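You operate a simulated robot arm through the tools that you are given. There is no shell and no other tool. Be economical: measure what you need, move in short steps, check, and stop when the job is done.

You run a simulated robot arm. Do the job below in one go: nothing can be reset, and whatever is moved stays where it is left.

JOB
Push 10 ml through each channel of the meter and shut the tap of the one that miscounts.
Fine: use the hand pump on top; its white plug starts in the white port; the blue port takes the white-cup joiner; over half a ml off is a miscount; the other tap stays open.

The check looks at the end state, three seconds after you hand in, the way a careful person would. Anything else that was tipped, shoved, dropped, spilled or broken makes it a failure.

ROBOT AND FRAMES
A 7-joint arm with a two-finger parallel gripper, fixed in place. Base frame: the origin is at the foot of the arm, x ahead of it, y to its left, z up. Units: mm, degrees, N and s.
With the tool pointing down near the work surface it reaches from about 320 to 740 mm from the base axis. Its first joint turns from -115.0 to 115.0 degrees. Payload 3.91 kg.
The TCP is the grasp point between the finger pads, 30 mm short of the fingertips. In the tool frame z runs along the fingers and y along their closing line. Largest opening 110 mm; finger width 20, thickness 10; the body of the gripper, 48 by 112 mm, starts 55 mm behind the TCP.
Orientation is that of the tool frame in the base frame, as [roll, pitch, yaw] about the fixed x, y, z axes, in that order (R = Rz(yaw) Ry(pitch) Rx(roll)). With the fingers straight down and closing along the base's y, the tool's x points along the base's -x, its y along +y and its z along -z.

CONTROLS
- The arm moves only by the tool play_rows. Its argument "steps" is a list of rows, each an object of numbers (a shift or turn left out is 0, a gripper value left out holds the last): "dx", "dy", "dz": the shift along the base's x, y, z in cm; "rx", "ry", "rz": the turn, a rotation vector about the base's x, y, z in degrees; "jaw": the gripper command, from -1 (shut) to 1 (fully open), values between in proportion. In form: [{"dx": .., "dy": .., "dz": .., "rx": .., "ry": .., "rz": .., "jaw": ..}, ...]. A call has 1 to 10 rows; each row is the pose to reach, as a shift and turn from the pose commanded when the call began. Each row takes 0.2 s and may step no farther than 50 mm and 8.6 degrees from the row before; otherwise, or with a gripper value out of range, the whole call is refused. Where a pose cannot be reached the arm comes as near as it can. A force on the tool above 40 N (or 10 N above the force at the start of the call, whichever is more), or a blocked arm, ends the call early, and 0.2 s more pass. The fingers move at their own pace (about 108 mm/s each) and stop on an object; they squeeze with about 35 N. The grip force told is the motor's: it shows also when the fingers shut on nothing. Time passes only in rows, and 0.2 s behind the last, so rows that repeat a pose let the fingers close. The reply holds the time, the measured pose of the TCP, the force on the tool along the base axes, the opening and the grip force, in the units named above and with some noise, with the torque about the TCP (base axes, N m) and any sound that the robot's microphone picked up, and new pictures: "views" is both (left out), scene, wrist or none.
- Cameras (640 x 400 px; columns grow to the right, rows downward): "scene" is fixed at [51.7, -499.7, 1704.2]; the picture's right is [0.71, -0.71, 0.02], its down [-0.71, -0.71, -0.02] and it looks along [0.03, -0.00, -1.00] (base axes); focal length 375 px, centre (320, 200). "wrist" rides on the gripper at [72, 17, -103] in the tool frame; the picture's right is [-0.23, 0.97, 0.00], its down [-0.76, -0.18, -0.62] and it looks along [-0.61, -0.14, 0.78] (tool axes); focal length 222 px, centre (320, 200). There is no depth. A picture from a camera that has moved, and an enlarged one, comes with that camera's place and axes in the base frame and with its lens.
- slide_trunk(by): slides the trunk up (or, below 0, down) by that many mm; the arm rides with it, the base frame stays. It gives what a move gives, with no picture.
- close_up(camera, box): a new picture of the part [left, top, right, bottom] of that camera's present view, enlarged. No time passes.
- finish_job(): hands the job in; it is judged then, once.

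Go step by step. Nothing tells you positions but the pictures and the camera data: compare them with the known pose of the tool, close in by small moves and look again before you grip or let go. The budget is 120 turns and 200 pictures, counting those below and the enlarged ones. Unless the task says otherwise, let go and move clear before handing in, and close with one line.

The tools are called as a command line: name --argument value ..., lists and objects as JSON in quotes. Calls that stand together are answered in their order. play_rows: Moves the arm, as the interface text tells. Its arguments: {"type":"object","properties":{"steps":{"type":"array"},"views":{"type":"string","enum":["both","scene","wrist","none"]}},"required":["steps"]} The other tools are called the same way: slide_trunk (by) slides the trunk up or down; close_up (camera, box) takes an enlarged picture of a part of a camera's view; finish_job () hands the job in.

At the start:

```text
time: 0.0
ee_pos: [51.2, -392.4, 1315.4]
orientation: [180.0, 0.0, 180.0]
ft_force: [-0.2, 0.1, -0.4]
ft_torque: [-0.01, 0.01, 0.0]
opening: 110.0
finger_force: 0.1
trunk travel left (down, up): [-875.0, 115.0]
```

scene: 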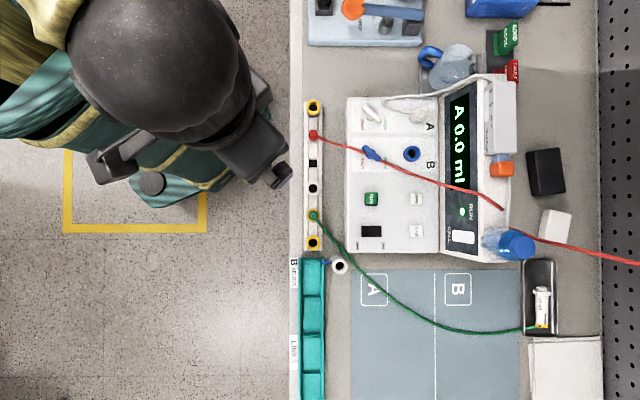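
wrist: 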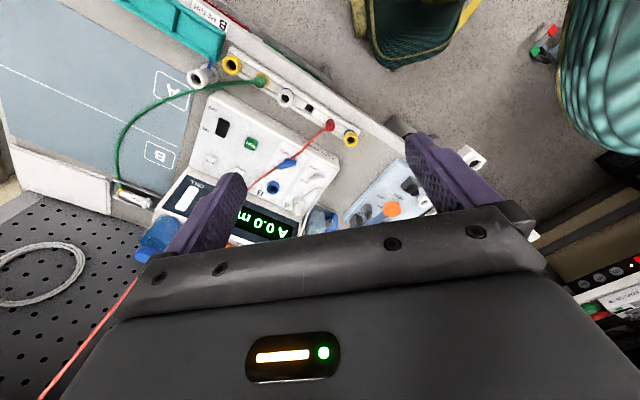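

I see a meter with display "A 0.0 ml", two ports (white A, blue B), a tray and a bench. I'll enlarge the views before moving.

close_up --camera "scene" --box '[340, 70, 520, 182]'

close_up --camera "scene" --box '[340, 165, 520, 277]'

close_up --camera "scene" --box '[290, 90, 370, 140]'

close_up --camera "scene" --box '[290, 0, 530, 100]'

close_up --camera "scene" --box '[480, 140, 600, 340]'

close_up --camera "scene" --box '[285, 240, 405, 400]'

```text
3.56 times, centred on (430, 126) of scene
camera zoom: at [51.7, -499.7, 1704.2], right [0.71, -0.71, 0.02], down [-0.71, -0.71, -0.02], along [0.03, 0.0, -1.0], focal length 1333 px, centre (-71, 463)
```

zoom: 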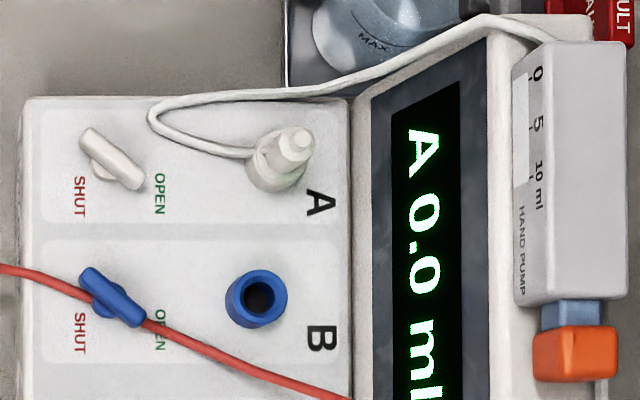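

```text
3.56 times, centred on (430, 221) of scene
camera zoom: at [51.7, -499.7, 1704.2], right [0.71, -0.71, 0.02], down [-0.71, -0.71, -0.02], along [0.03, 0.0, -1.0], focal length 1333 px, centre (-71, 125)
```

zoom: 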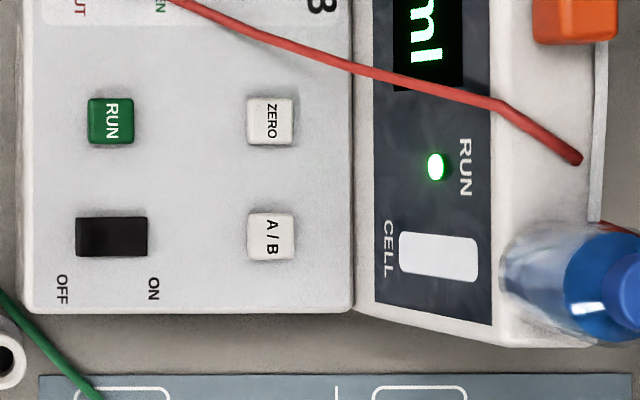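

```text
8.00 times, centred on (330, 115) of scene
camera zoom: at [51.7, -499.7, 1704.2], right [0.71, -0.71, 0.02], down [-0.71, -0.71, -0.02], along [0.03, 0.0, -1.0], focal length 3000 px, centre (240, 880)
```

zoom: 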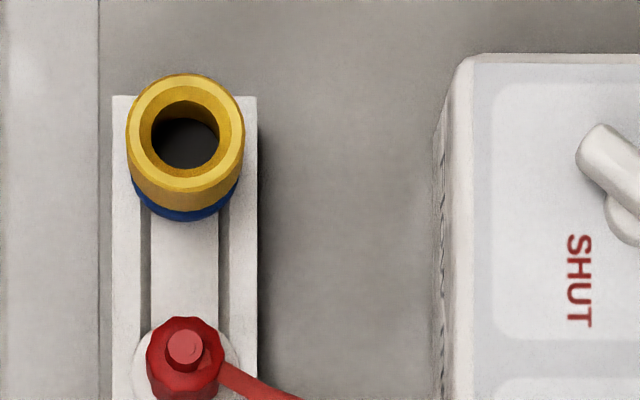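

```text
2.67 times, centred on (410, 50) of scene
camera zoom: at [51.7, -499.7, 1704.2], right [0.71, -0.71, 0.02], down [-0.71, -0.71, -0.02], along [0.03, 0.0, -1.0], focal length 1000 px, centre (80, 600)
```

zoom: 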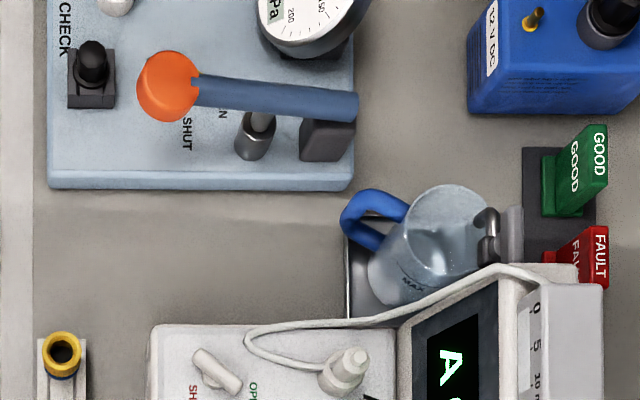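

```text
2.00 times, centred on (540, 240) of scene
camera zoom: at [51.7, -499.7, 1704.2], right [0.71, -0.71, 0.02], down [-0.71, -0.71, -0.02], along [0.03, 0.0, -1.0], focal length 750 px, centre (-120, 120)
```

zoom: 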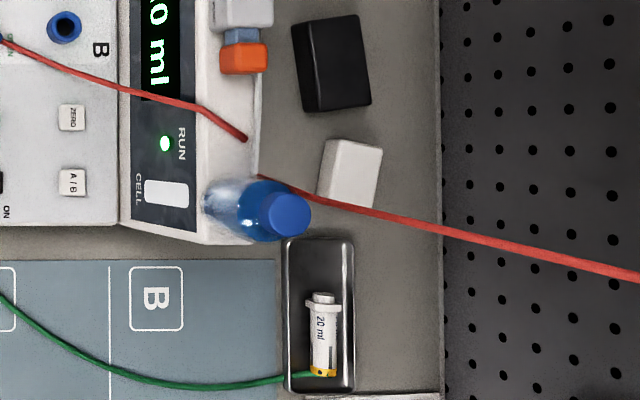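

```text
2.50 times, centred on (345, 320) of scene
camera zoom: at [51.7, -499.7, 1704.2], right [0.71, -0.71, 0.02], down [-0.71, -0.71, -0.02], along [0.03, 0.0, -1.0], focal length 937 px, centre (258, -100)
```

zoom: 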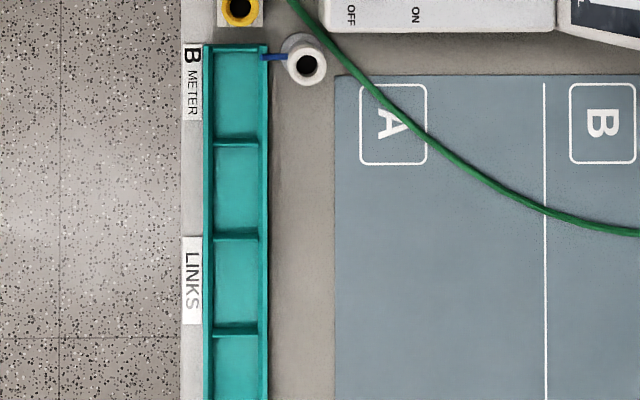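

The rack and the bin's post need a closer look to tell which joiner has the white cup.

close_up --camera "scene" --box '[290, 140, 370, 190]'

close_up --camera "scene" --box '[290, 180, 370, 280]'

close_up --camera "wrist" --box '[180, 40, 380, 165]'

close_up --camera "wrist" --box '[110, 110, 350, 260]'

```text
8.00 times, centred on (330, 165) of scene
camera zoom: at [51.7, -499.7, 1704.2], right [0.71, -0.71, 0.02], down [-0.71, -0.71, -0.02], along [0.03, 0.0, -1.0], focal length 3000 px, centre (240, 480)
```

zoom: 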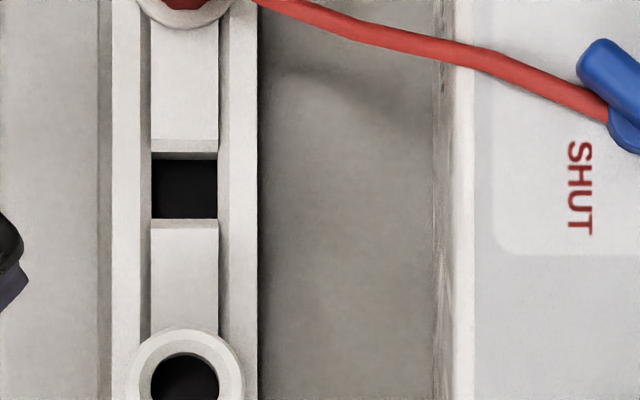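

```text
4.00 times, centred on (330, 230) of scene
camera zoom: at [51.7, -499.7, 1704.2], right [0.71, -0.71, 0.02], down [-0.71, -0.71, -0.02], along [0.03, 0.0, -1.0], focal length 1500 px, centre (280, 80)
```

zoom: 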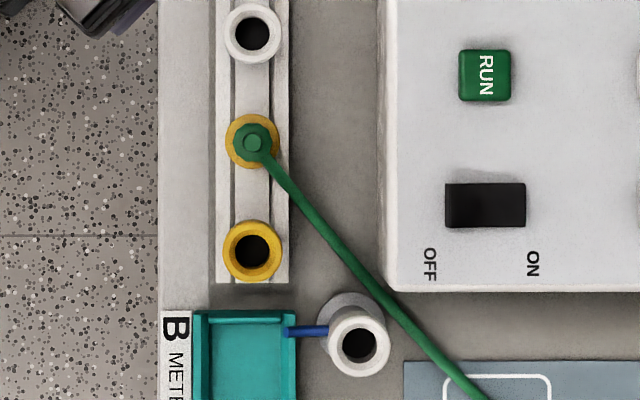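

```text
3.20 times, centred on (280, 102) of wrist
camera zoom: at [-22.6, -376.6, 1418.9], right [0.23, 0.97, 0.0], down [0.76, -0.18, 0.62], along [0.61, -0.14, -0.78], focal length 711 px, centre (448, 512)
```

zoom: 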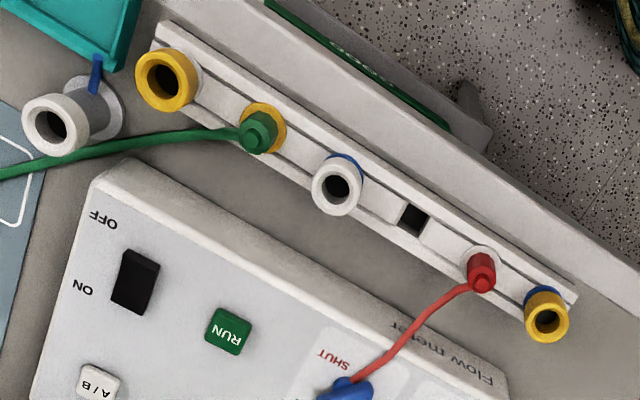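

```text
2.67 times, centred on (230, 185) of wrist
camera zoom: at [-22.6, -376.6, 1418.9], right [0.23, 0.97, 0.0], down [0.76, -0.18, 0.62], along [0.61, -0.14, -0.78], focal length 592 px, centre (560, 240)
```

zoom: 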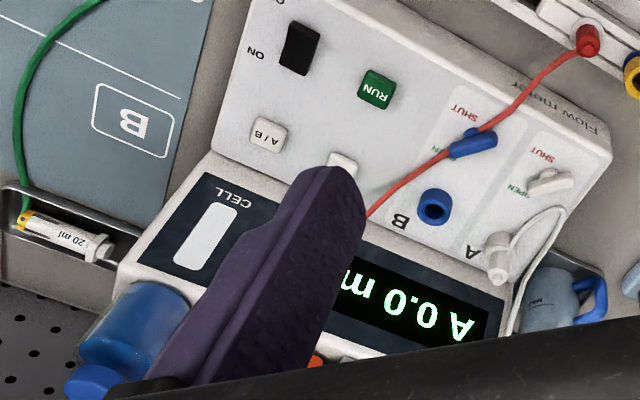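

The rack at the bench front holds a white cup on a blue base (the joiner I want) and a yellow cup on blue, so I must not mix them up. I estimate the rack top at z≈890. Next I'll turn the tool 45° and move over the meter for a better view.

play_rows --steps '[{"dx": 3, "dy": -2, "rz": -7.5}, {"dx": 6, "dy": -4, "rz": -15}, {"dx": 9, "dy": -6, "rz": -22.5}, {"dx": 12, "dy": -8, "rz": -30}, {"dx": 15, "dy": -10, "rz": -37.5}, {"dx": 17, "dy": -12, "rz": -45}]' --views "wrist"

slide_trunk --by -150

play_rows --steps '[{"dz": 0}]' --views "both"

```text
time: 1.4
ee_pos: [220.6, -513.8, 1313.8]
orientation: [180.0, 0.0, 134.8]
ft_force: [0.7, -0.3, 0.2]
ft_torque: [0.03, 0.05, -0.01]
opening: 109.7
finger_force: 0.0
trunk travel left (down, up): [-875.0, 115.0]
camera wrist: at [181.4, -451.2, 1418.2], right [0.85, 0.53, 0.0], down [0.41, -0.67, 0.62], along [0.33, -0.53, -0.78], focal length 222 px, centre (320, 200)
```

wrist: 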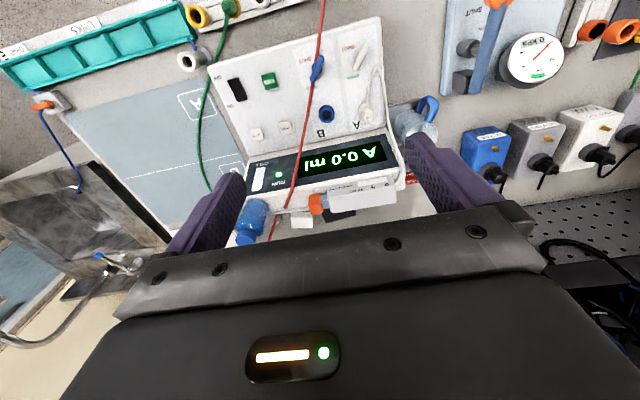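

```text
time: 3.1
ee_pos: [220.1, -514.4, 1164.1]
orientation: [-180.0, 0.0, 134.9]
ft_force: [-0.2, -0.3, 0.1]
ft_torque: [0.02, 0.0, 0.01]
opening: 110.1
finger_force: 0.2
trunk travel left (down, up): [-725.0, 265.0]
```

```text
time: 3.5
ee_pos: [220.8, -513.7, 1163.3]
orientation: [-180.0, 0.0, 134.9]
ft_force: [-0.3, -0.7, -0.1]
ft_torque: [0.01, -0.02, 0.0]
opening: 110.2
finger_force: 0.1
trunk travel left (down, up): [-725.0, 265.0]
camera wrist: at [180.3, -450.2, 1268.6], right [0.85, 0.53, 0.0], down [0.41, -0.66, 0.62], along [0.33, -0.53, -0.78], focal length 222 px, centre (320, 200)
```

scene: 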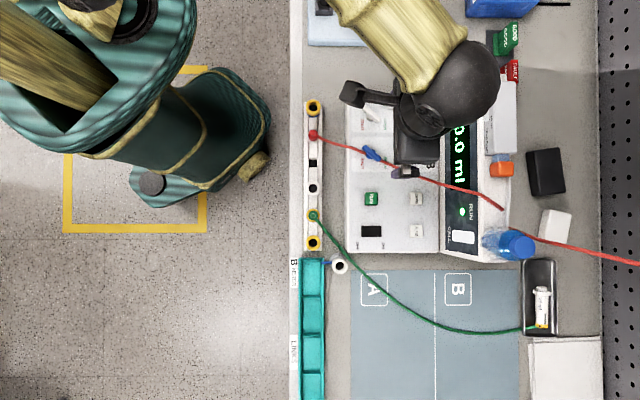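
wrist: 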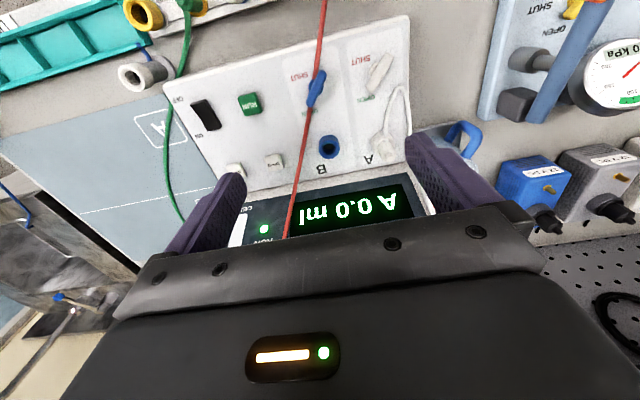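

The wrist camera now sees the panel well. I'll enlarge the taps, ports and display.

close_up --camera "wrist" --box '[280, 30, 420, 170]'

close_up --camera "wrist" --box '[90, 0, 290, 125]'

```text
2.86 times, centred on (350, 100) of wrist
camera zoom: at [180.3, -450.2, 1268.6], right [0.85, 0.53, 0.0], down [0.41, -0.66, 0.62], along [0.33, -0.53, -0.78], focal length 635 px, centre (234, 486)
```

zoom: 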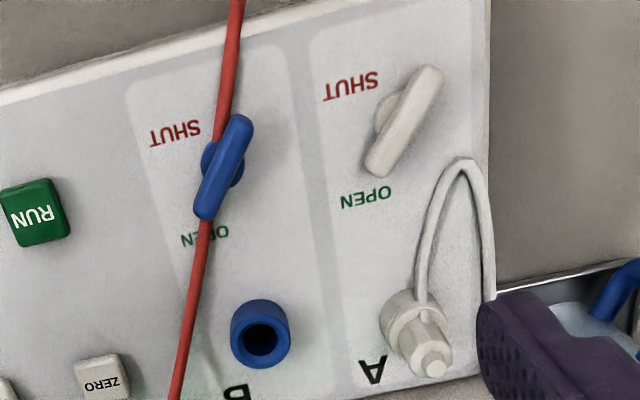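

```text
3.20 times, centred on (190, 62) of wrist
camera zoom: at [180.3, -450.2, 1268.6], right [0.85, 0.53, 0.0], down [0.41, -0.66, 0.62], along [0.33, -0.53, -0.78], focal length 711 px, centre (736, 640)
```

zoom: 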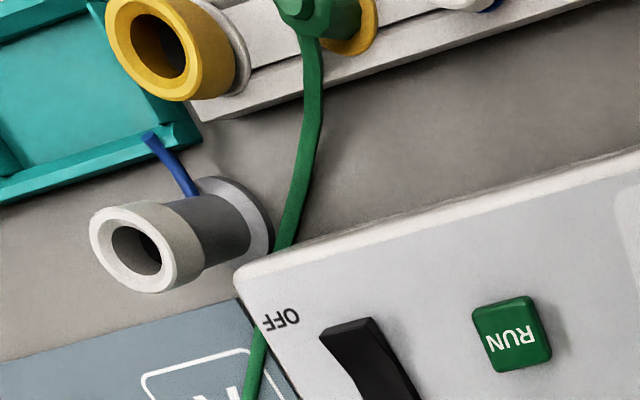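

The white-cup joiner with blue plug is in the rack, while the grey one by the bin looks like a fixed socket. Both tap bars point to OPEN. Next I'll move farther out to look at the pump.

play_rows --steps '[{"dx": 3, "dy": -3}, {"dx": 6, "dy": -6}, {"dx": 9, "dy": -9}, {"dx": 9, "dy": -9}]' --views "both"

close_up --camera "wrist" --box '[220, 80, 440, 220]'

```text
time: 4.5
ee_pos: [309.5, -602.0, 1163.4]
orientation: [180.0, -0.1, 135.0]
ft_force: [0.9, 0.4, 0.4]
ft_torque: [0.0, -0.02, -0.03]
opening: 110.2
finger_force: 0.1
trunk travel left (down, up): [-725.0, 265.0]
camera wrist: at [270.3, -539.0, 1268.2], right [0.85, 0.53, 0.0], down [0.41, -0.66, 0.62], along [0.33, -0.53, -0.78], focal length 222 px, centre (320, 200)
```

scene: 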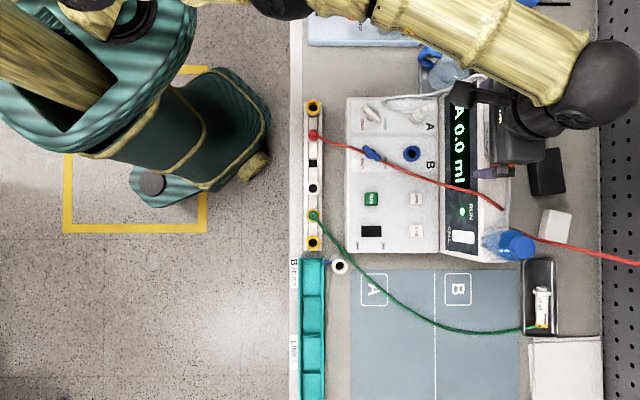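
wrist: 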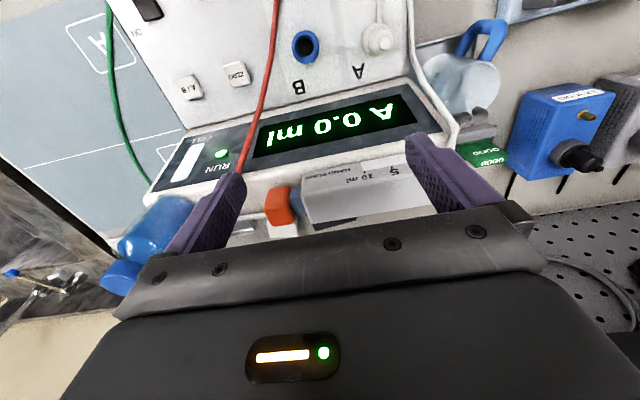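

```text
2.86 times, centred on (330, 150) of wrist
camera zoom: at [270.3, -539.0, 1268.2], right [0.85, 0.53, 0.0], down [0.41, -0.66, 0.62], along [0.33, -0.53, -0.78], focal length 635 px, centre (291, 343)
```

zoom: 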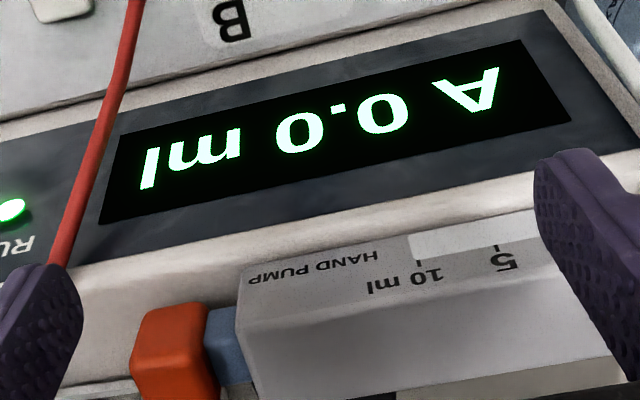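

The pump sits high, with its top at about z 1120, so my fingertips are close to it. I'll rise and back off for a clear view of the pump.

play_rows --steps '[{"dz": 4}, {"dz": 8}, {"dx": -3, "dy": 3, "dz": 10}, {"dx": -6, "dy": 6, "dz": 10}, {"dx": -9, "dy": 9, "dz": 10}, {"dx": -11, "dy": 11, "dz": 10}, {"dx": -11, "dy": 11, "dz": 10}]' --views "wrist"

close_up --camera "scene" --box '[470, 70, 550, 190]'

close_up --camera "wrist" --box '[230, 90, 450, 220]'

```text
time: 6.2
ee_pos: [200.1, -493.4, 1265.1]
orientation: [-179.9, 0.0, 135.0]
ft_force: [-0.1, 0.4, 0.4]
ft_torque: [-0.02, -0.01, -0.01]
opening: 110.2
finger_force: 0.1
out of reach, approached as far as the arm can: row 2
trunk travel left (down, up): [-725.0, 265.0]
camera wrist: at [159.6, -430.8, 1368.5], right [0.85, 0.53, 0.0], down [0.41, -0.66, 0.62], along [0.33, -0.53, -0.78], focal length 222 px, centre (320, 200)
```

wrist: 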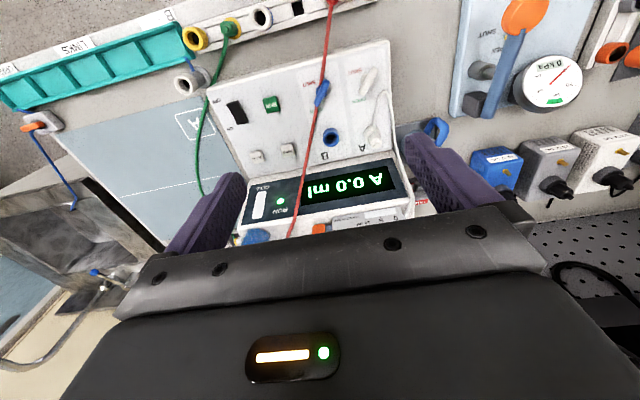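

```text
3.33 times, centred on (510, 130) of scene
camera zoom: at [51.7, -499.7, 1704.2], right [0.71, -0.71, 0.02], down [-0.71, -0.71, -0.02], along [0.03, 0.0, -1.0], focal length 1250 px, centre (-313, 433)
```

zoom: 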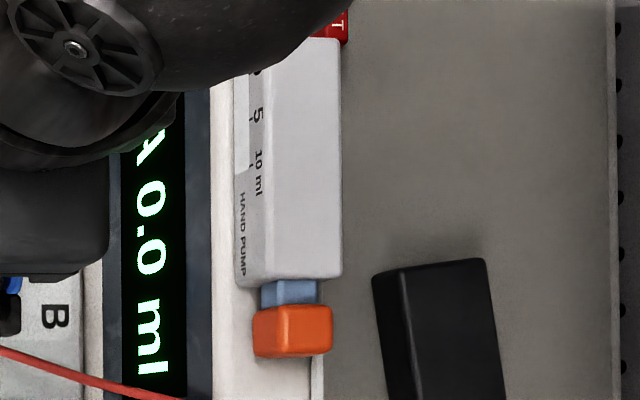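

```text
2.91 times, centred on (340, 155) of wrist
camera zoom: at [159.6, -430.8, 1368.5], right [0.85, 0.53, 0.0], down [0.41, -0.66, 0.62], along [0.33, -0.53, -0.78], focal length 646 px, centre (262, 331)
```

zoom: 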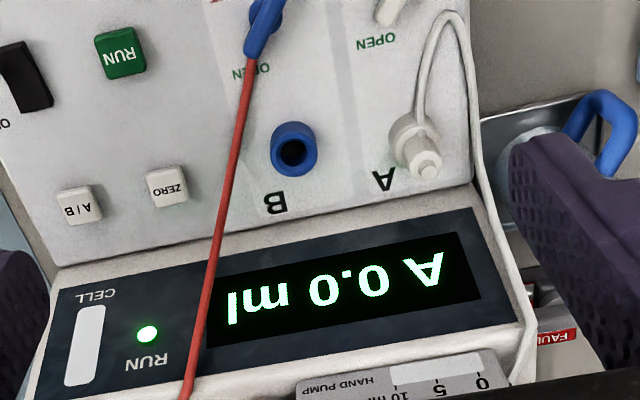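

Pump plunger appears fully home, so it probably needs pulling out to 10 ml and then pushing back. I'll turn the tool so the fingers close across the orange knob, with the camera on the bottle side, and look from there.

play_rows --steps '[{"rz": 8.5}, {"rz": 17}, {"rz": 25.5}, {"rz": 34}, {"rz": 42.5}, {"rz": 51}, {"rz": 59.5}, {"rz": 68}, {"rz": 76.5}, {"rz": 85}]' --views "none"

slide_trunk --by 200

play_rows --steps '[{"rz": 5, "dz": -4, "jaw": 0}, {"rz": 5, "dx": 2, "dy": -3, "dz": -8}, {"rz": 5, "dx": 4, "dy": -6, "dz": -12}, {"rz": 5, "dx": 6, "dy": -9, "dz": -16}, {"rz": 5, "dx": 8, "dy": -12, "dz": -20}, {"rz": 5, "dx": 8, "dy": -12, "dz": -20}]' --views "both"

```text
time: 8.3
ee_pos: [199.8, -492.9, 1264.7]
orientation: [-180.0, 0.0, -139.8]
ft_force: [-0.6, -0.4, -0.5]
ft_torque: [0.03, 0.0, 0.0]
opening: 110.0
finger_force: 0.1
trunk travel left (down, up): [-725.0, 265.0]
```

```text
time: 10.5
ee_pos: [199.7, -492.8, 1464.5]
orientation: [-180.0, 0.0, -140.0]
ft_force: [0.2, 0.4, 0.6]
ft_torque: [-0.01, -0.02, -0.01]
opening: 110.0
finger_force: 0.0
trunk travel left (down, up): [-925.0, 65.0]
```

```text
refused: row 2 steps farther than a row can; nothing moved
```

Step too long, so I'll use smaller ones.

play_rows --steps '[{"rz": 5, "dz": -4, "jaw": 0}, {"rz": 5, "dx": 0.5, "dy": -2, "dz": -7.5}, {"rz": 5, "dx": 1, "dy": -4, "dz": -11}, {"rz": 5, "dx": 1.5, "dy": -6, "dz": -14.5}, {"rz": 5, "dx": 2, "dy": -8, "dz": -18}, {"rz": 5, "dx": 2.4, "dy": -10, "dz": -20}, {"rz": 5, "dx": 2.6, "dy": -12.9, "dz": -21}, {"rz": 5, "dx": 2.6, "dy": -12.9, "dz": -21}]' --views "both"

```text
time: 12.3
ee_pos: [224.7, -620.8, 1255.0]
orientation: [-179.9, 0.1, -135.0]
ft_force: [-0.1, 0.5, 0.5]
ft_torque: [-0.04, -0.04, 0.01]
opening: 55.1
finger_force: 0.0
trunk travel left (down, up): [-925.0, 65.0]
camera wrist: at [162.0, -661.3, 1359.2], right [-0.53, 0.85, 0.0], down [0.66, 0.41, 0.62], along [0.53, 0.33, -0.78], focal length 222 px, centre (320, 200)
```

scene: 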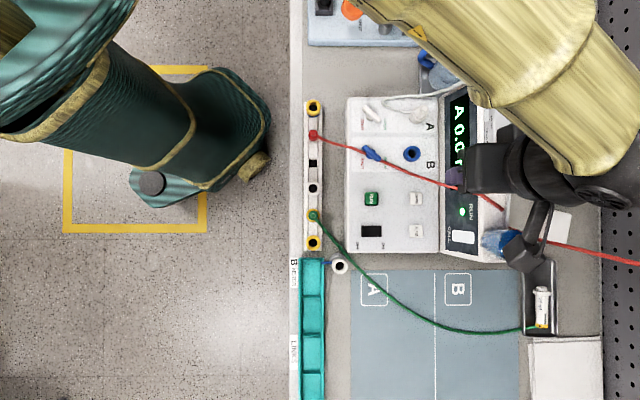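
wrist: 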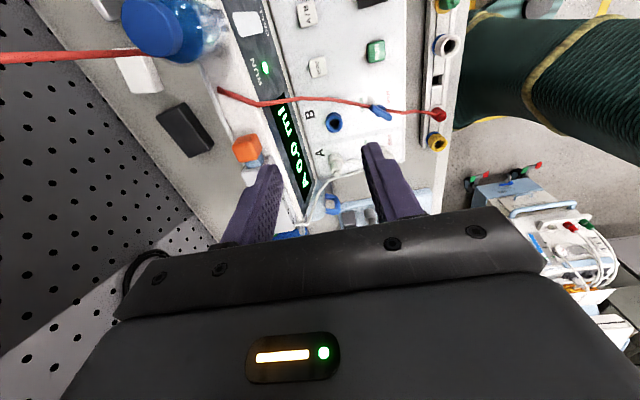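

This view shows the knob, display and cable together. I'll enlarge the knob.

close_up --camera "wrist" --box '[190, 70, 310, 200]'

```text
3.08 times, centred on (250, 135) of wrist
camera zoom: at [162.0, -661.3, 1359.2], right [-0.53, 0.85, 0.0], down [0.66, 0.41, 0.62], along [0.53, 0.33, -0.78], focal length 684 px, centre (535, 400)
```

zoom: 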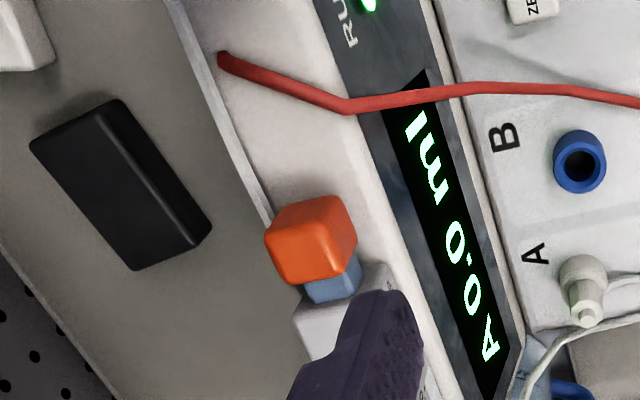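

The knob spans about p 674–706, q 245–264 (bench axes) with its top at z≈1120. I'll hover above it with the fingers open 55 mm and check.

play_rows --steps '[{"dx": 2.5, "dy": -1.4}, {"dx": 5, "dy": -2.8}, {"dx": 7, "dy": -4}, {"dx": 8.3, "dy": -4.7}, {"dx": 8.3, "dy": -4.7, "dz": -4}, {"dx": 8.3, "dy": -4.7, "dz": -8}, {"dx": 8.3, "dy": -4.7, "dz": -8}]' --views "both"

close_up --camera "wrist" --box '[200, 60, 480, 230]'

```text
time: 13.9
ee_pos: [303.9, -657.5, 1172.8]
orientation: [-180.0, 0.0, -135.1]
ft_force: [0.2, -0.6, -0.1]
ft_torque: [-0.01, 0.0, 0.0]
opening: 54.8
finger_force: 0.2
out of reach, approached as far as the arm can: row 3, 4, 5, 6, 7
trunk travel left (down, up): [-925.0, 65.0]
camera wrist: at [240.5, -697.3, 1277.5], right [-0.53, 0.85, 0.0], down [0.66, 0.41, 0.62], along [0.53, 0.33, -0.78], focal length 222 px, centre (320, 200)
```

scene: 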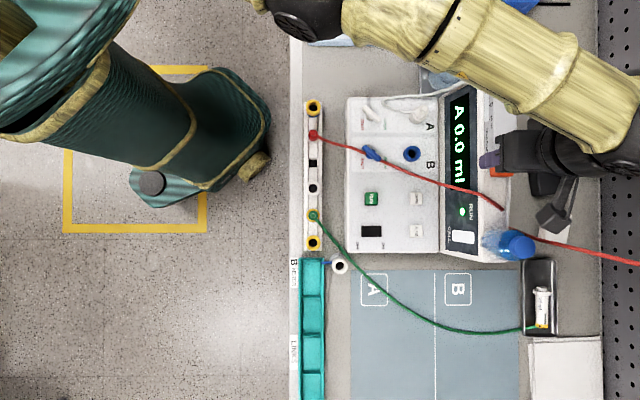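
wrist: 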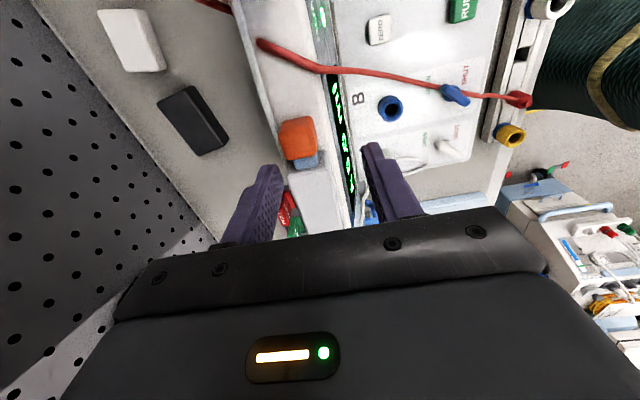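

```text
2.29 times, centred on (340, 145) of wrist
camera zoom: at [240.5, -697.3, 1277.5], right [-0.53, 0.85, 0.0], down [0.66, 0.41, 0.62], along [0.53, 0.33, -0.78], focal length 508 px, centre (274, 326)
```

zoom: 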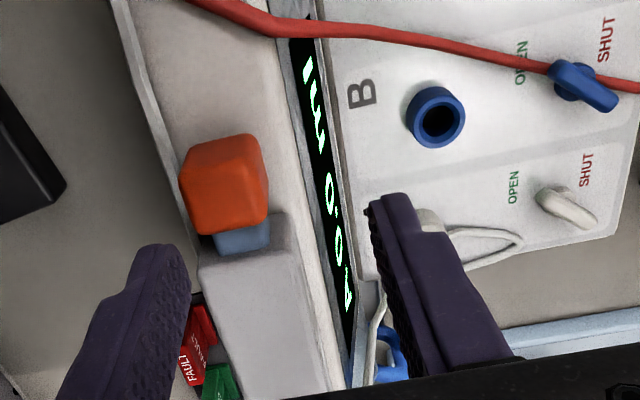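

Reach is limited here, so I'll raise the trunk the remaining amount and come down so the arm sits lower relative to its shoulder.

slide_trunk --by 62

play_rows --steps '[{"dz": -4}, {"dz": -6.2}, {"dz": -6.2}]' --views "none"

```text
time: 14.9
ee_pos: [305.2, -658.0, 1235.8]
orientation: [180.0, 0.1, -134.9]
ft_force: [0.1, 0.0, -0.8]
ft_torque: [0.0, -0.01, -0.01]
opening: 54.9
finger_force: 0.0
trunk travel left (down, up): [-987.0, 3.0]
```

```text
time: 15.7
ee_pos: [305.0, -657.8, 1173.1]
orientation: [-179.9, 0.0, -135.0]
ft_force: [-0.3, 0.2, 0.1]
ft_torque: [-0.01, -0.01, -0.01]
opening: 55.0
finger_force: 0.0
trunk travel left (down, up): [-987.0, 3.0]
```

play_rows --steps '[{"dx": 0.42, "dy": -1.13}, {"dx": 0.42, "dy": -1.13}, {"dx": 0.42, "dy": -1.13, "dz": -1.5}]' --views "wrist"

close_up --camera "wrist" --box '[200, 60, 480, 230]'

```text
time: 16.5
ee_pos: [303.8, -659.8, 1160.3]
orientation: [-180.0, 0.1, -135.0]
ft_force: [-0.5, -0.2, -0.3]
ft_torque: [0.02, 0.01, -0.01]
opening: 54.9
finger_force: 0.1
out of reach, approached as far as the arm can: row 1, 2, 3
trunk travel left (down, up): [-987.0, 3.0]
camera wrist: at [240.9, -699.5, 1263.7], right [-0.53, 0.85, 0.0], down [0.66, 0.41, 0.62], along [0.53, 0.33, -0.78], focal length 222 px, centre (320, 200)
```

wrist: 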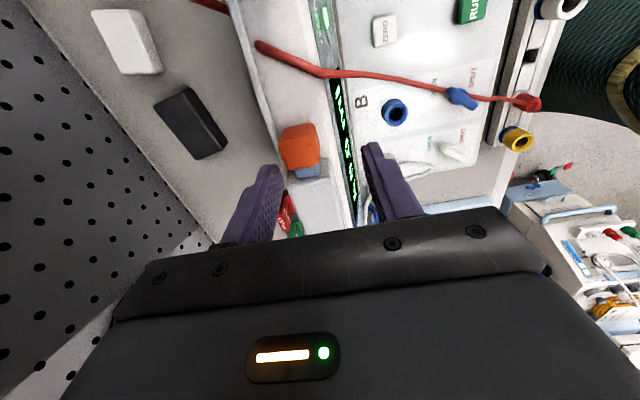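

```text
2.29 times, centred on (340, 145) of wrist
camera zoom: at [240.9, -699.5, 1263.7], right [-0.53, 0.85, 0.0], down [0.66, 0.41, 0.62], along [0.53, 0.33, -0.78], focal length 508 px, centre (274, 326)
```

zoom: 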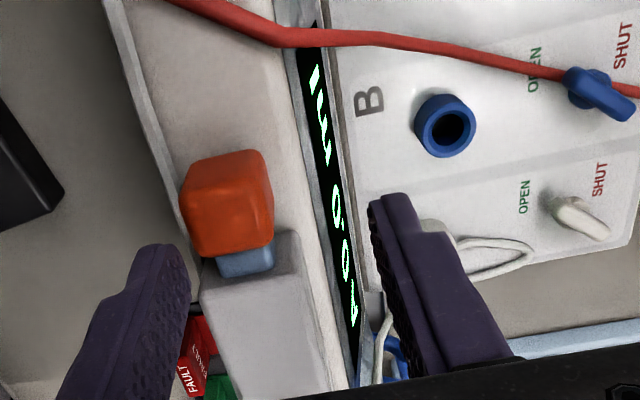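

Straight down, the arm tops out at about 726 mm, short of the knob. Leaning the tool 30° about the closing line keeps the pads flat on the knob and brings the wrist nearer, so I'll do that and re-centre.

play_rows --steps '[{"rx": -5.3, "ry": 5.3}, {"rx": -10.6, "ry": 10.6}, {"rx": -15.9, "ry": 15.9}, {"rx": -21.2, "ry": 21.2}, {"rx": -21.2, "ry": 21.2}]' --views "none"

```text
time: 17.7
ee_pos: [303.8, -659.8, 1160.2]
orientation: [180.0, -30.0, -135.0]
ft_force: [0.7, -0.7, 0.2]
ft_torque: [-0.01, -0.04, 0.01]
opening: 54.8
finger_force: 0.0
trunk travel left (down, up): [-987.0, 3.0]
```

play_rows --steps '[{"dx": 0.7, "dy": -0.07}, {"dx": 1.36, "dy": -0.13}, {"dx": 1.36, "dy": -0.13, "dz": -1}]' --views "both"

close_up --camera "wrist" --box '[200, 60, 440, 230]'

```text
time: 18.5
ee_pos: [318.1, -659.9, 1149.6]
orientation: [179.9, -29.9, -135.1]
ft_force: [0.2, 0.4, -0.9]
ft_torque: [0.02, 0.01, 0.0]
opening: 55.0
finger_force: 0.1
trunk travel left (down, up): [-987.0, 3.0]
camera wrist: at [297.5, -656.7, 1275.8], right [-0.55, 0.83, -0.11], down [0.81, 0.56, 0.16], along [0.2, 0.0, -0.98], focal length 222 px, centre (320, 200)
```

scene: 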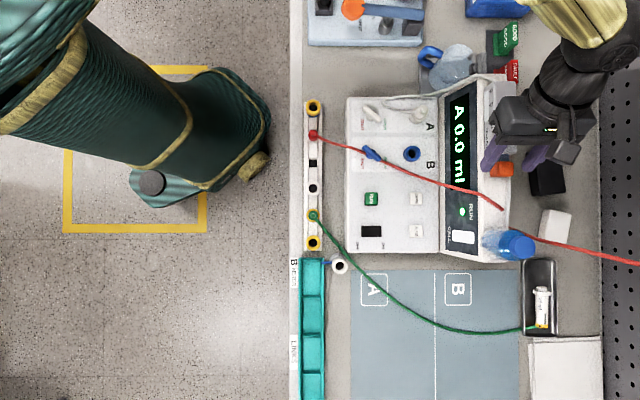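
wrist: 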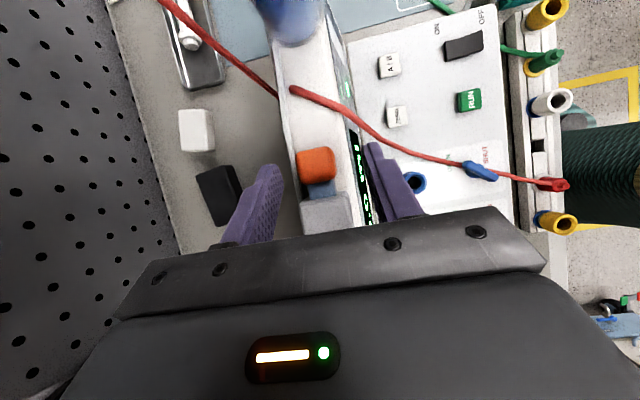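

```text
2.35 times, centred on (320, 145) of wrist
camera zoom: at [297.5, -656.7, 1275.8], right [-0.55, 0.83, -0.11], down [0.81, 0.56, 0.16], along [0.2, 0.0, -0.98], focal length 523 px, centre (320, 329)
```

zoom: 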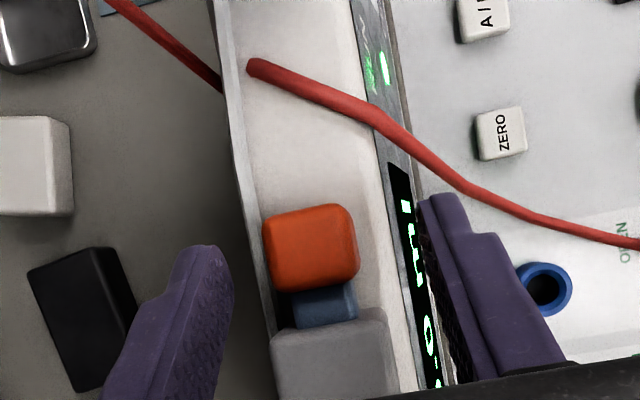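

The knob lies between the fingers. I'll lower to z≈1128 and close.

play_rows --steps '[{"dx": 0.2, "dy": -0.2, "dz": -1}, {"dx": 0.2, "dy": -0.25, "dz": -2.1}, {"dx": 0.2, "dy": -0.25, "dz": -2.1}]' --views "wrist"

close_up --camera "wrist" --box '[200, 60, 440, 230]'

```text
time: 19.3
ee_pos: [320.9, -662.8, 1128.8]
orientation: [180.0, -30.0, -135.0]
ft_force: [-0.3, 0.1, 0.1]
ft_torque: [0.0, 0.0, 0.01]
opening: 55.0
finger_force: 0.1
trunk travel left (down, up): [-987.0, 3.0]
camera wrist: at [299.5, -659.4, 1255.3], right [-0.55, 0.83, -0.11], down [0.81, 0.56, 0.16], along [0.2, 0.0, -0.98], focal length 222 px, centre (320, 200)
```

wrist: 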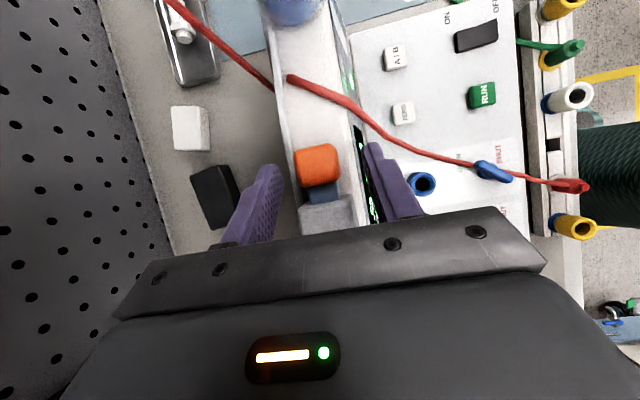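

```text
2.35 times, centred on (320, 145) of wrist
camera zoom: at [299.5, -659.4, 1255.3], right [-0.55, 0.83, -0.11], down [0.81, 0.56, 0.16], along [0.2, 0.0, -0.98], focal length 523 px, centre (320, 329)
```

zoom: 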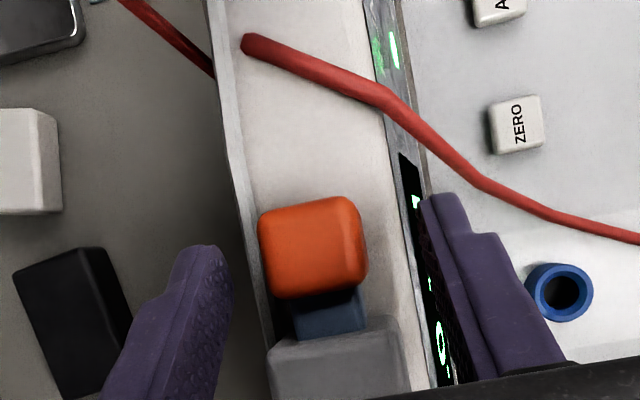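

play_rows --steps '[{"jaw": -0.35}, {"jaw": -0.35}]' --views "wrist"

close_up --camera "wrist" --box '[200, 60, 440, 230]'

```text
time: 19.9
ee_pos: [320.1, -664.0, 1129.1]
orientation: [179.9, -29.9, -135.1]
ft_force: [0.1, -0.9, -0.7]
ft_torque: [0.01, -0.02, -0.01]
opening: 35.5
finger_force: 0.1
trunk travel left (down, up): [-987.0, 3.0]
camera wrist: at [299.4, -659.4, 1255.4], right [-0.55, 0.83, -0.11], down [0.81, 0.56, 0.16], along [0.2, 0.0, -0.98], focal length 222 px, centre (320, 200)
```

wrist: 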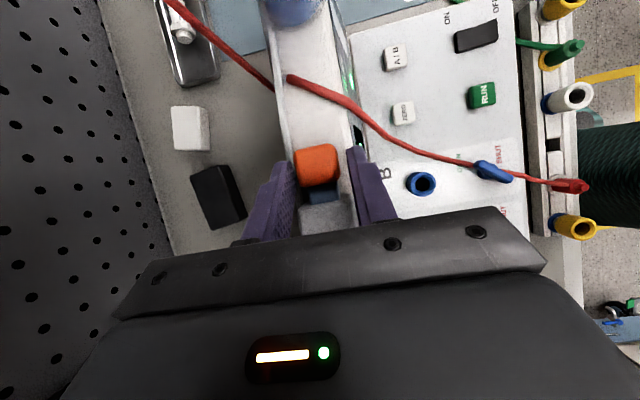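

```text
2.35 times, centred on (320, 145) of wrist
camera zoom: at [299.4, -659.4, 1255.4], right [-0.55, 0.83, -0.11], down [0.81, 0.56, 0.16], along [0.2, 0.0, -0.98], focal length 523 px, centre (320, 329)
```

zoom: 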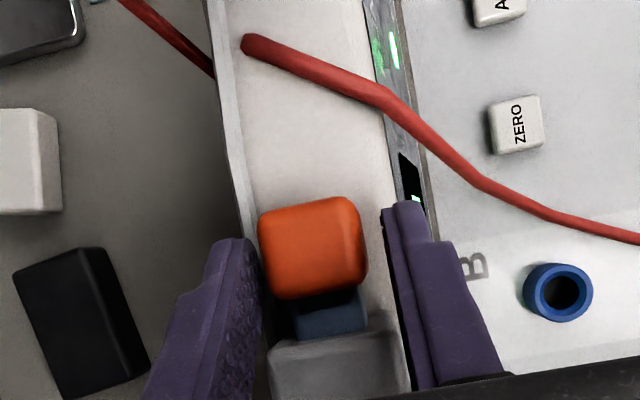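

play_rows --steps '[{"dx": 0.15, "dy": -0.15}, {"dx": 0.15, "dy": -0.15, "jaw": -0.6}, {"dx": 0.15, "dy": -0.15, "jaw": -1}, {"dx": 0.15, "dy": -0.15}]' --views "wrist"

```text
time: 20.9
ee_pos: [320.9, -663.7, 1127.9]
orientation: [-180.0, -29.9, -135.0]
ft_force: [-3.8, 4.5, -1.7]
ft_torque: [-0.09, 0.24, -0.07]
opening: 26.2
finger_force: 45.0
trunk travel left (down, up): [-987.0, 3.0]
camera wrist: at [300.0, -660.3, 1255.2], right [-0.55, 0.83, -0.11], down [0.81, 0.56, 0.16], along [0.2, 0.0, -0.98], focal length 222 px, centre (320, 200)
```

wrist: 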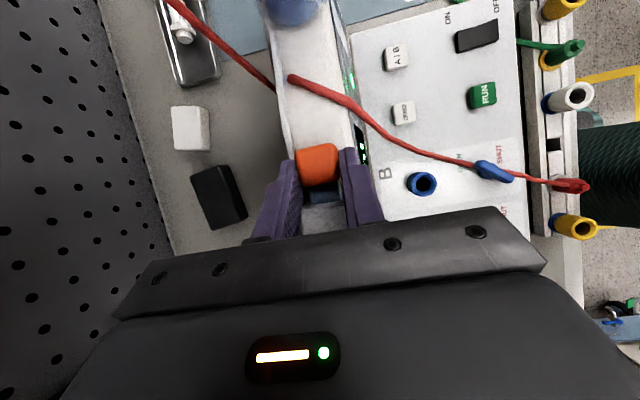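

The knob is gripped (26 mm). I'll pull it 10 mm along +q and check the force.

play_rows --steps '[{"dx": -0.35, "dy": -0.35}, {"dx": -0.7, "dy": -0.7}]' --views "both"

close_up --camera "scene" --box '[440, 70, 540, 200]'

```text
time: 21.5
ee_pos: [314.2, -671.7, 1128.8]
orientation: [-180.0, -29.9, -135.1]
ft_force: [-5.2, 5.0, -4.8]
ft_torque: [0.11, -0.02, 0.0]
opening: 26.0
finger_force: 45.6
trunk travel left (down, up): [-987.0, 3.0]
camera wrist: at [292.6, -667.5, 1255.2], right [-0.55, 0.83, -0.11], down [0.81, 0.56, 0.16], along [0.2, 0.0, -0.98], focal length 222 px, centre (320, 200)
```

scene: 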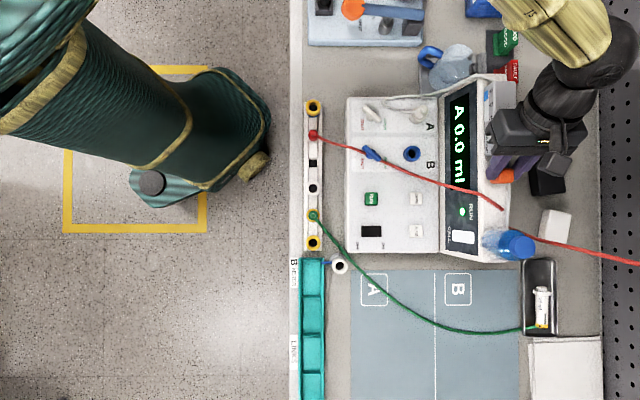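
wrist: 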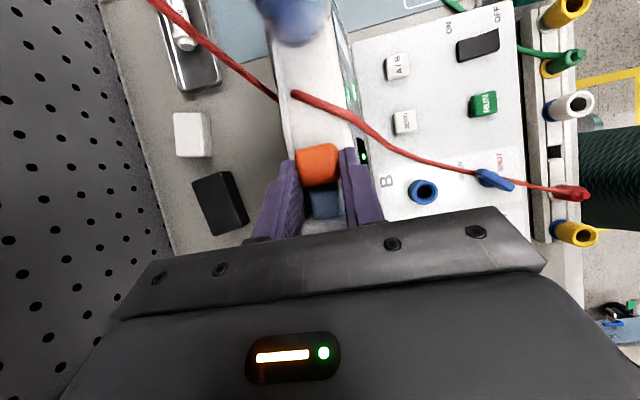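

```text
3.08 times, centred on (490, 135) of scene
camera zoom: at [51.7, -499.7, 1704.2], right [0.71, -0.71, 0.02], down [-0.71, -0.71, -0.02], along [0.03, 0.0, -1.0], focal length 1154 px, centre (-203, 400)
```

zoom: 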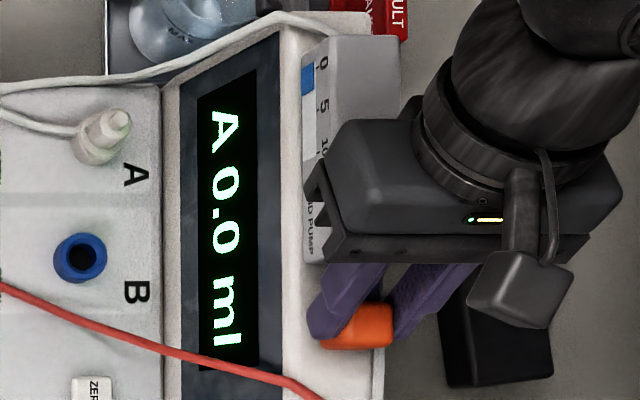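

A blue bar fills the scale as the plunger comes out and the display stays at 0.0. I'll keep pulling toward the 10 mark.

play_rows --steps '[{"dx": -0.35, "dy": -0.35}, {"dx": -0.7, "dy": -0.7}, {"dx": -1.06, "dy": -1.06}, {"dx": -1.06, "dy": -1.06}]' --views "wrist"

close_up --camera "scene" --box '[470, 70, 540, 200]'

```text
time: 22.5
ee_pos: [303.8, -681.0, 1128.9]
orientation: [-180.0, -29.8, -135.1]
ft_force: [-6.1, 6.9, -5.9]
ft_torque: [0.18, 0.04, -0.04]
opening: 26.1
finger_force: 45.2
trunk travel left (down, up): [-987.0, 3.0]
camera wrist: at [282.3, -677.8, 1255.3], right [-0.55, 0.83, -0.11], down [0.81, 0.56, 0.16], along [0.2, 0.0, -0.98], focal length 222 px, centre (320, 200)
```

wrist: 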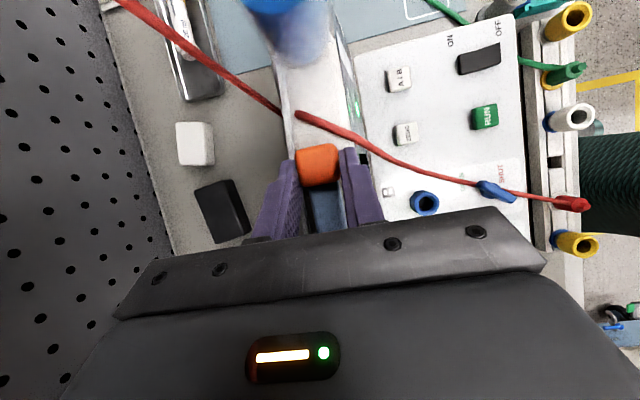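

```text
3.08 times, centred on (505, 135) of scene
camera zoom: at [51.7, -499.7, 1704.2], right [0.71, -0.71, 0.02], down [-0.71, -0.71, -0.02], along [0.03, 0.0, -1.0], focal length 1154 px, centre (-249, 400)
```

zoom: 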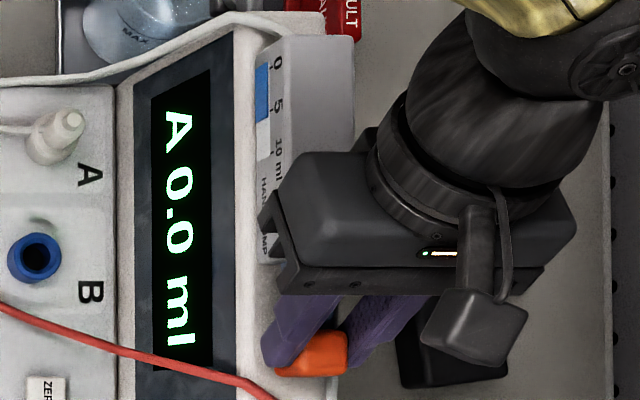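

close_up --camera "scene" --box '[480, 75, 510, 135]'

```text
6.67 times, centred on (495, 105) of scene
camera zoom: at [51.7, -499.7, 1704.2], right [0.71, -0.71, 0.02], down [-0.71, -0.71, -0.02], along [0.03, 0.0, -1.0], focal length 2500 px, centre (-847, 833)
```

zoom: 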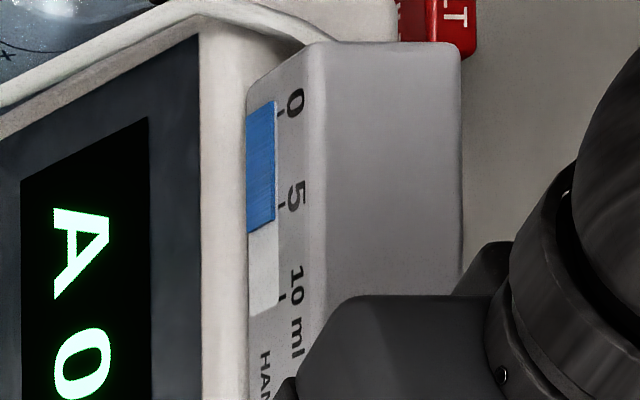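

The scale reads about 6.0 ml at 24.4 mm of pull, so 10 ml needs about 40.6 mm. I'll go 10 mm further and check the clearance to the red cable.

play_rows --steps '[{"dx": -0.35, "dy": -0.35}, {"dx": -0.7, "dy": -0.7}, {"dx": -0.7, "dy": -0.7}]' --views "none"

close_up --camera "scene" --box '[475, 75, 535, 215]'

close_up --camera "wrist" --box '[260, 80, 380, 180]'

```text
time: 23.3
ee_pos: [296.3, -687.6, 1128.9]
orientation: [179.9, -29.9, -135.0]
ft_force: [-6.4, 7.2, -6.0]
ft_torque: [0.17, 0.09, -0.08]
opening: 26.2
finger_force: 45.0
trunk travel left (down, up): [-987.0, 3.0]
```

```text
2.86 times, centred on (505, 145) of scene
camera zoom: at [51.7, -499.7, 1704.2], right [0.71, -0.71, 0.02], down [-0.71, -0.71, -0.02], along [0.03, 0.0, -1.0], focal length 1071 px, centre (-209, 357)
```

zoom: 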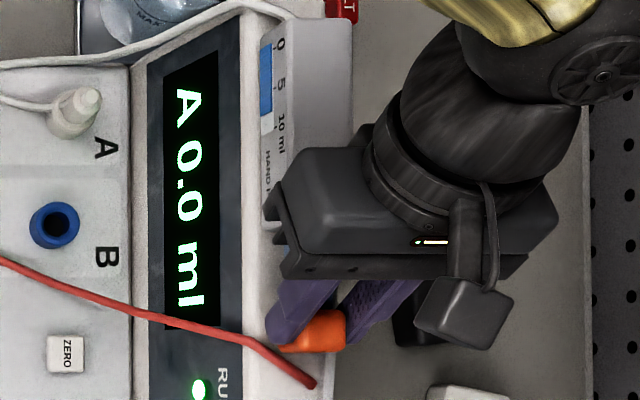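

```text
4.00 times, centred on (320, 130) of wrist
camera zoom: at [275.5, -684.7, 1255.3], right [-0.55, 0.83, -0.11], down [0.81, 0.56, 0.16], along [0.2, 0.0, -0.98], focal length 888 px, centre (320, 480)
```

zoom: 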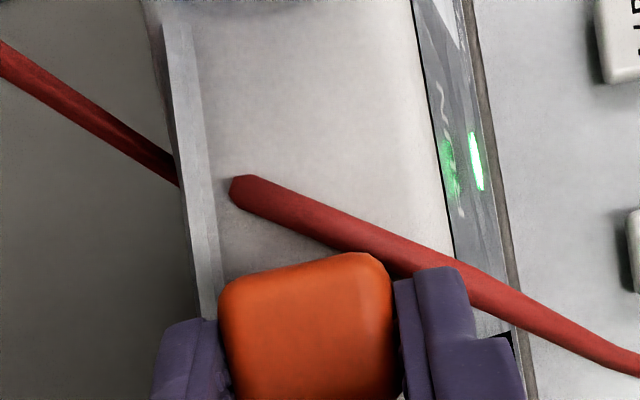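

The cable just passes through the meter's top edge and the force shows no load from it. I'll pull the last 6 mm.

play_rows --steps '[{"dx": -0.2, "dy": -0.2}, {"dx": -0.42, "dy": -0.42}, {"dx": -0.42, "dy": -0.42}]' --views "none"

close_up --camera "scene" --box '[480, 75, 510, 135]'

close_up --camera "wrist" --box '[260, 80, 380, 180]'

```text
time: 24.1
ee_pos: [291.8, -693.4, 1128.8]
orientation: [-180.0, -29.9, -135.0]
ft_force: [-6.5, 6.7, -6.8]
ft_torque: [0.18, 0.06, -0.11]
opening: 26.0
finger_force: 45.2
trunk travel left (down, up): [-987.0, 3.0]
```

```text
6.67 times, centred on (495, 105) of scene
camera zoom: at [51.7, -499.7, 1704.2], right [0.71, -0.71, 0.02], down [-0.71, -0.71, -0.02], along [0.03, 0.0, -1.0], focal length 2500 px, centre (-847, 833)
```

zoom: 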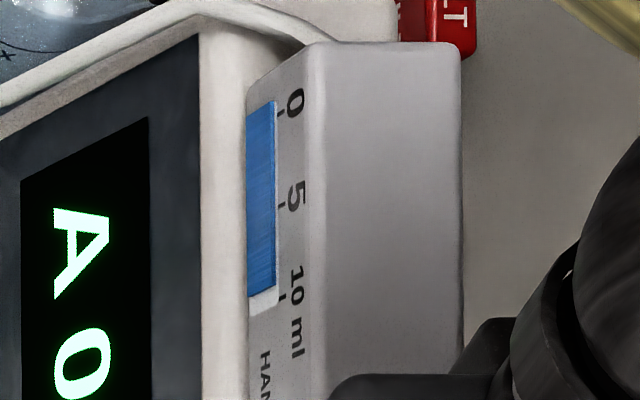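

```text
4.00 times, centred on (320, 130) of wrist
camera zoom: at [270.9, -689.1, 1255.3], right [-0.55, 0.83, -0.11], down [0.81, 0.56, 0.16], along [0.2, 0.0, -0.98], focal length 888 px, centre (320, 480)
```

zoom: 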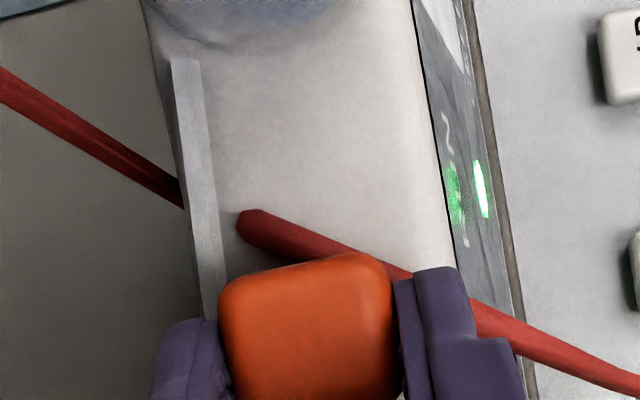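

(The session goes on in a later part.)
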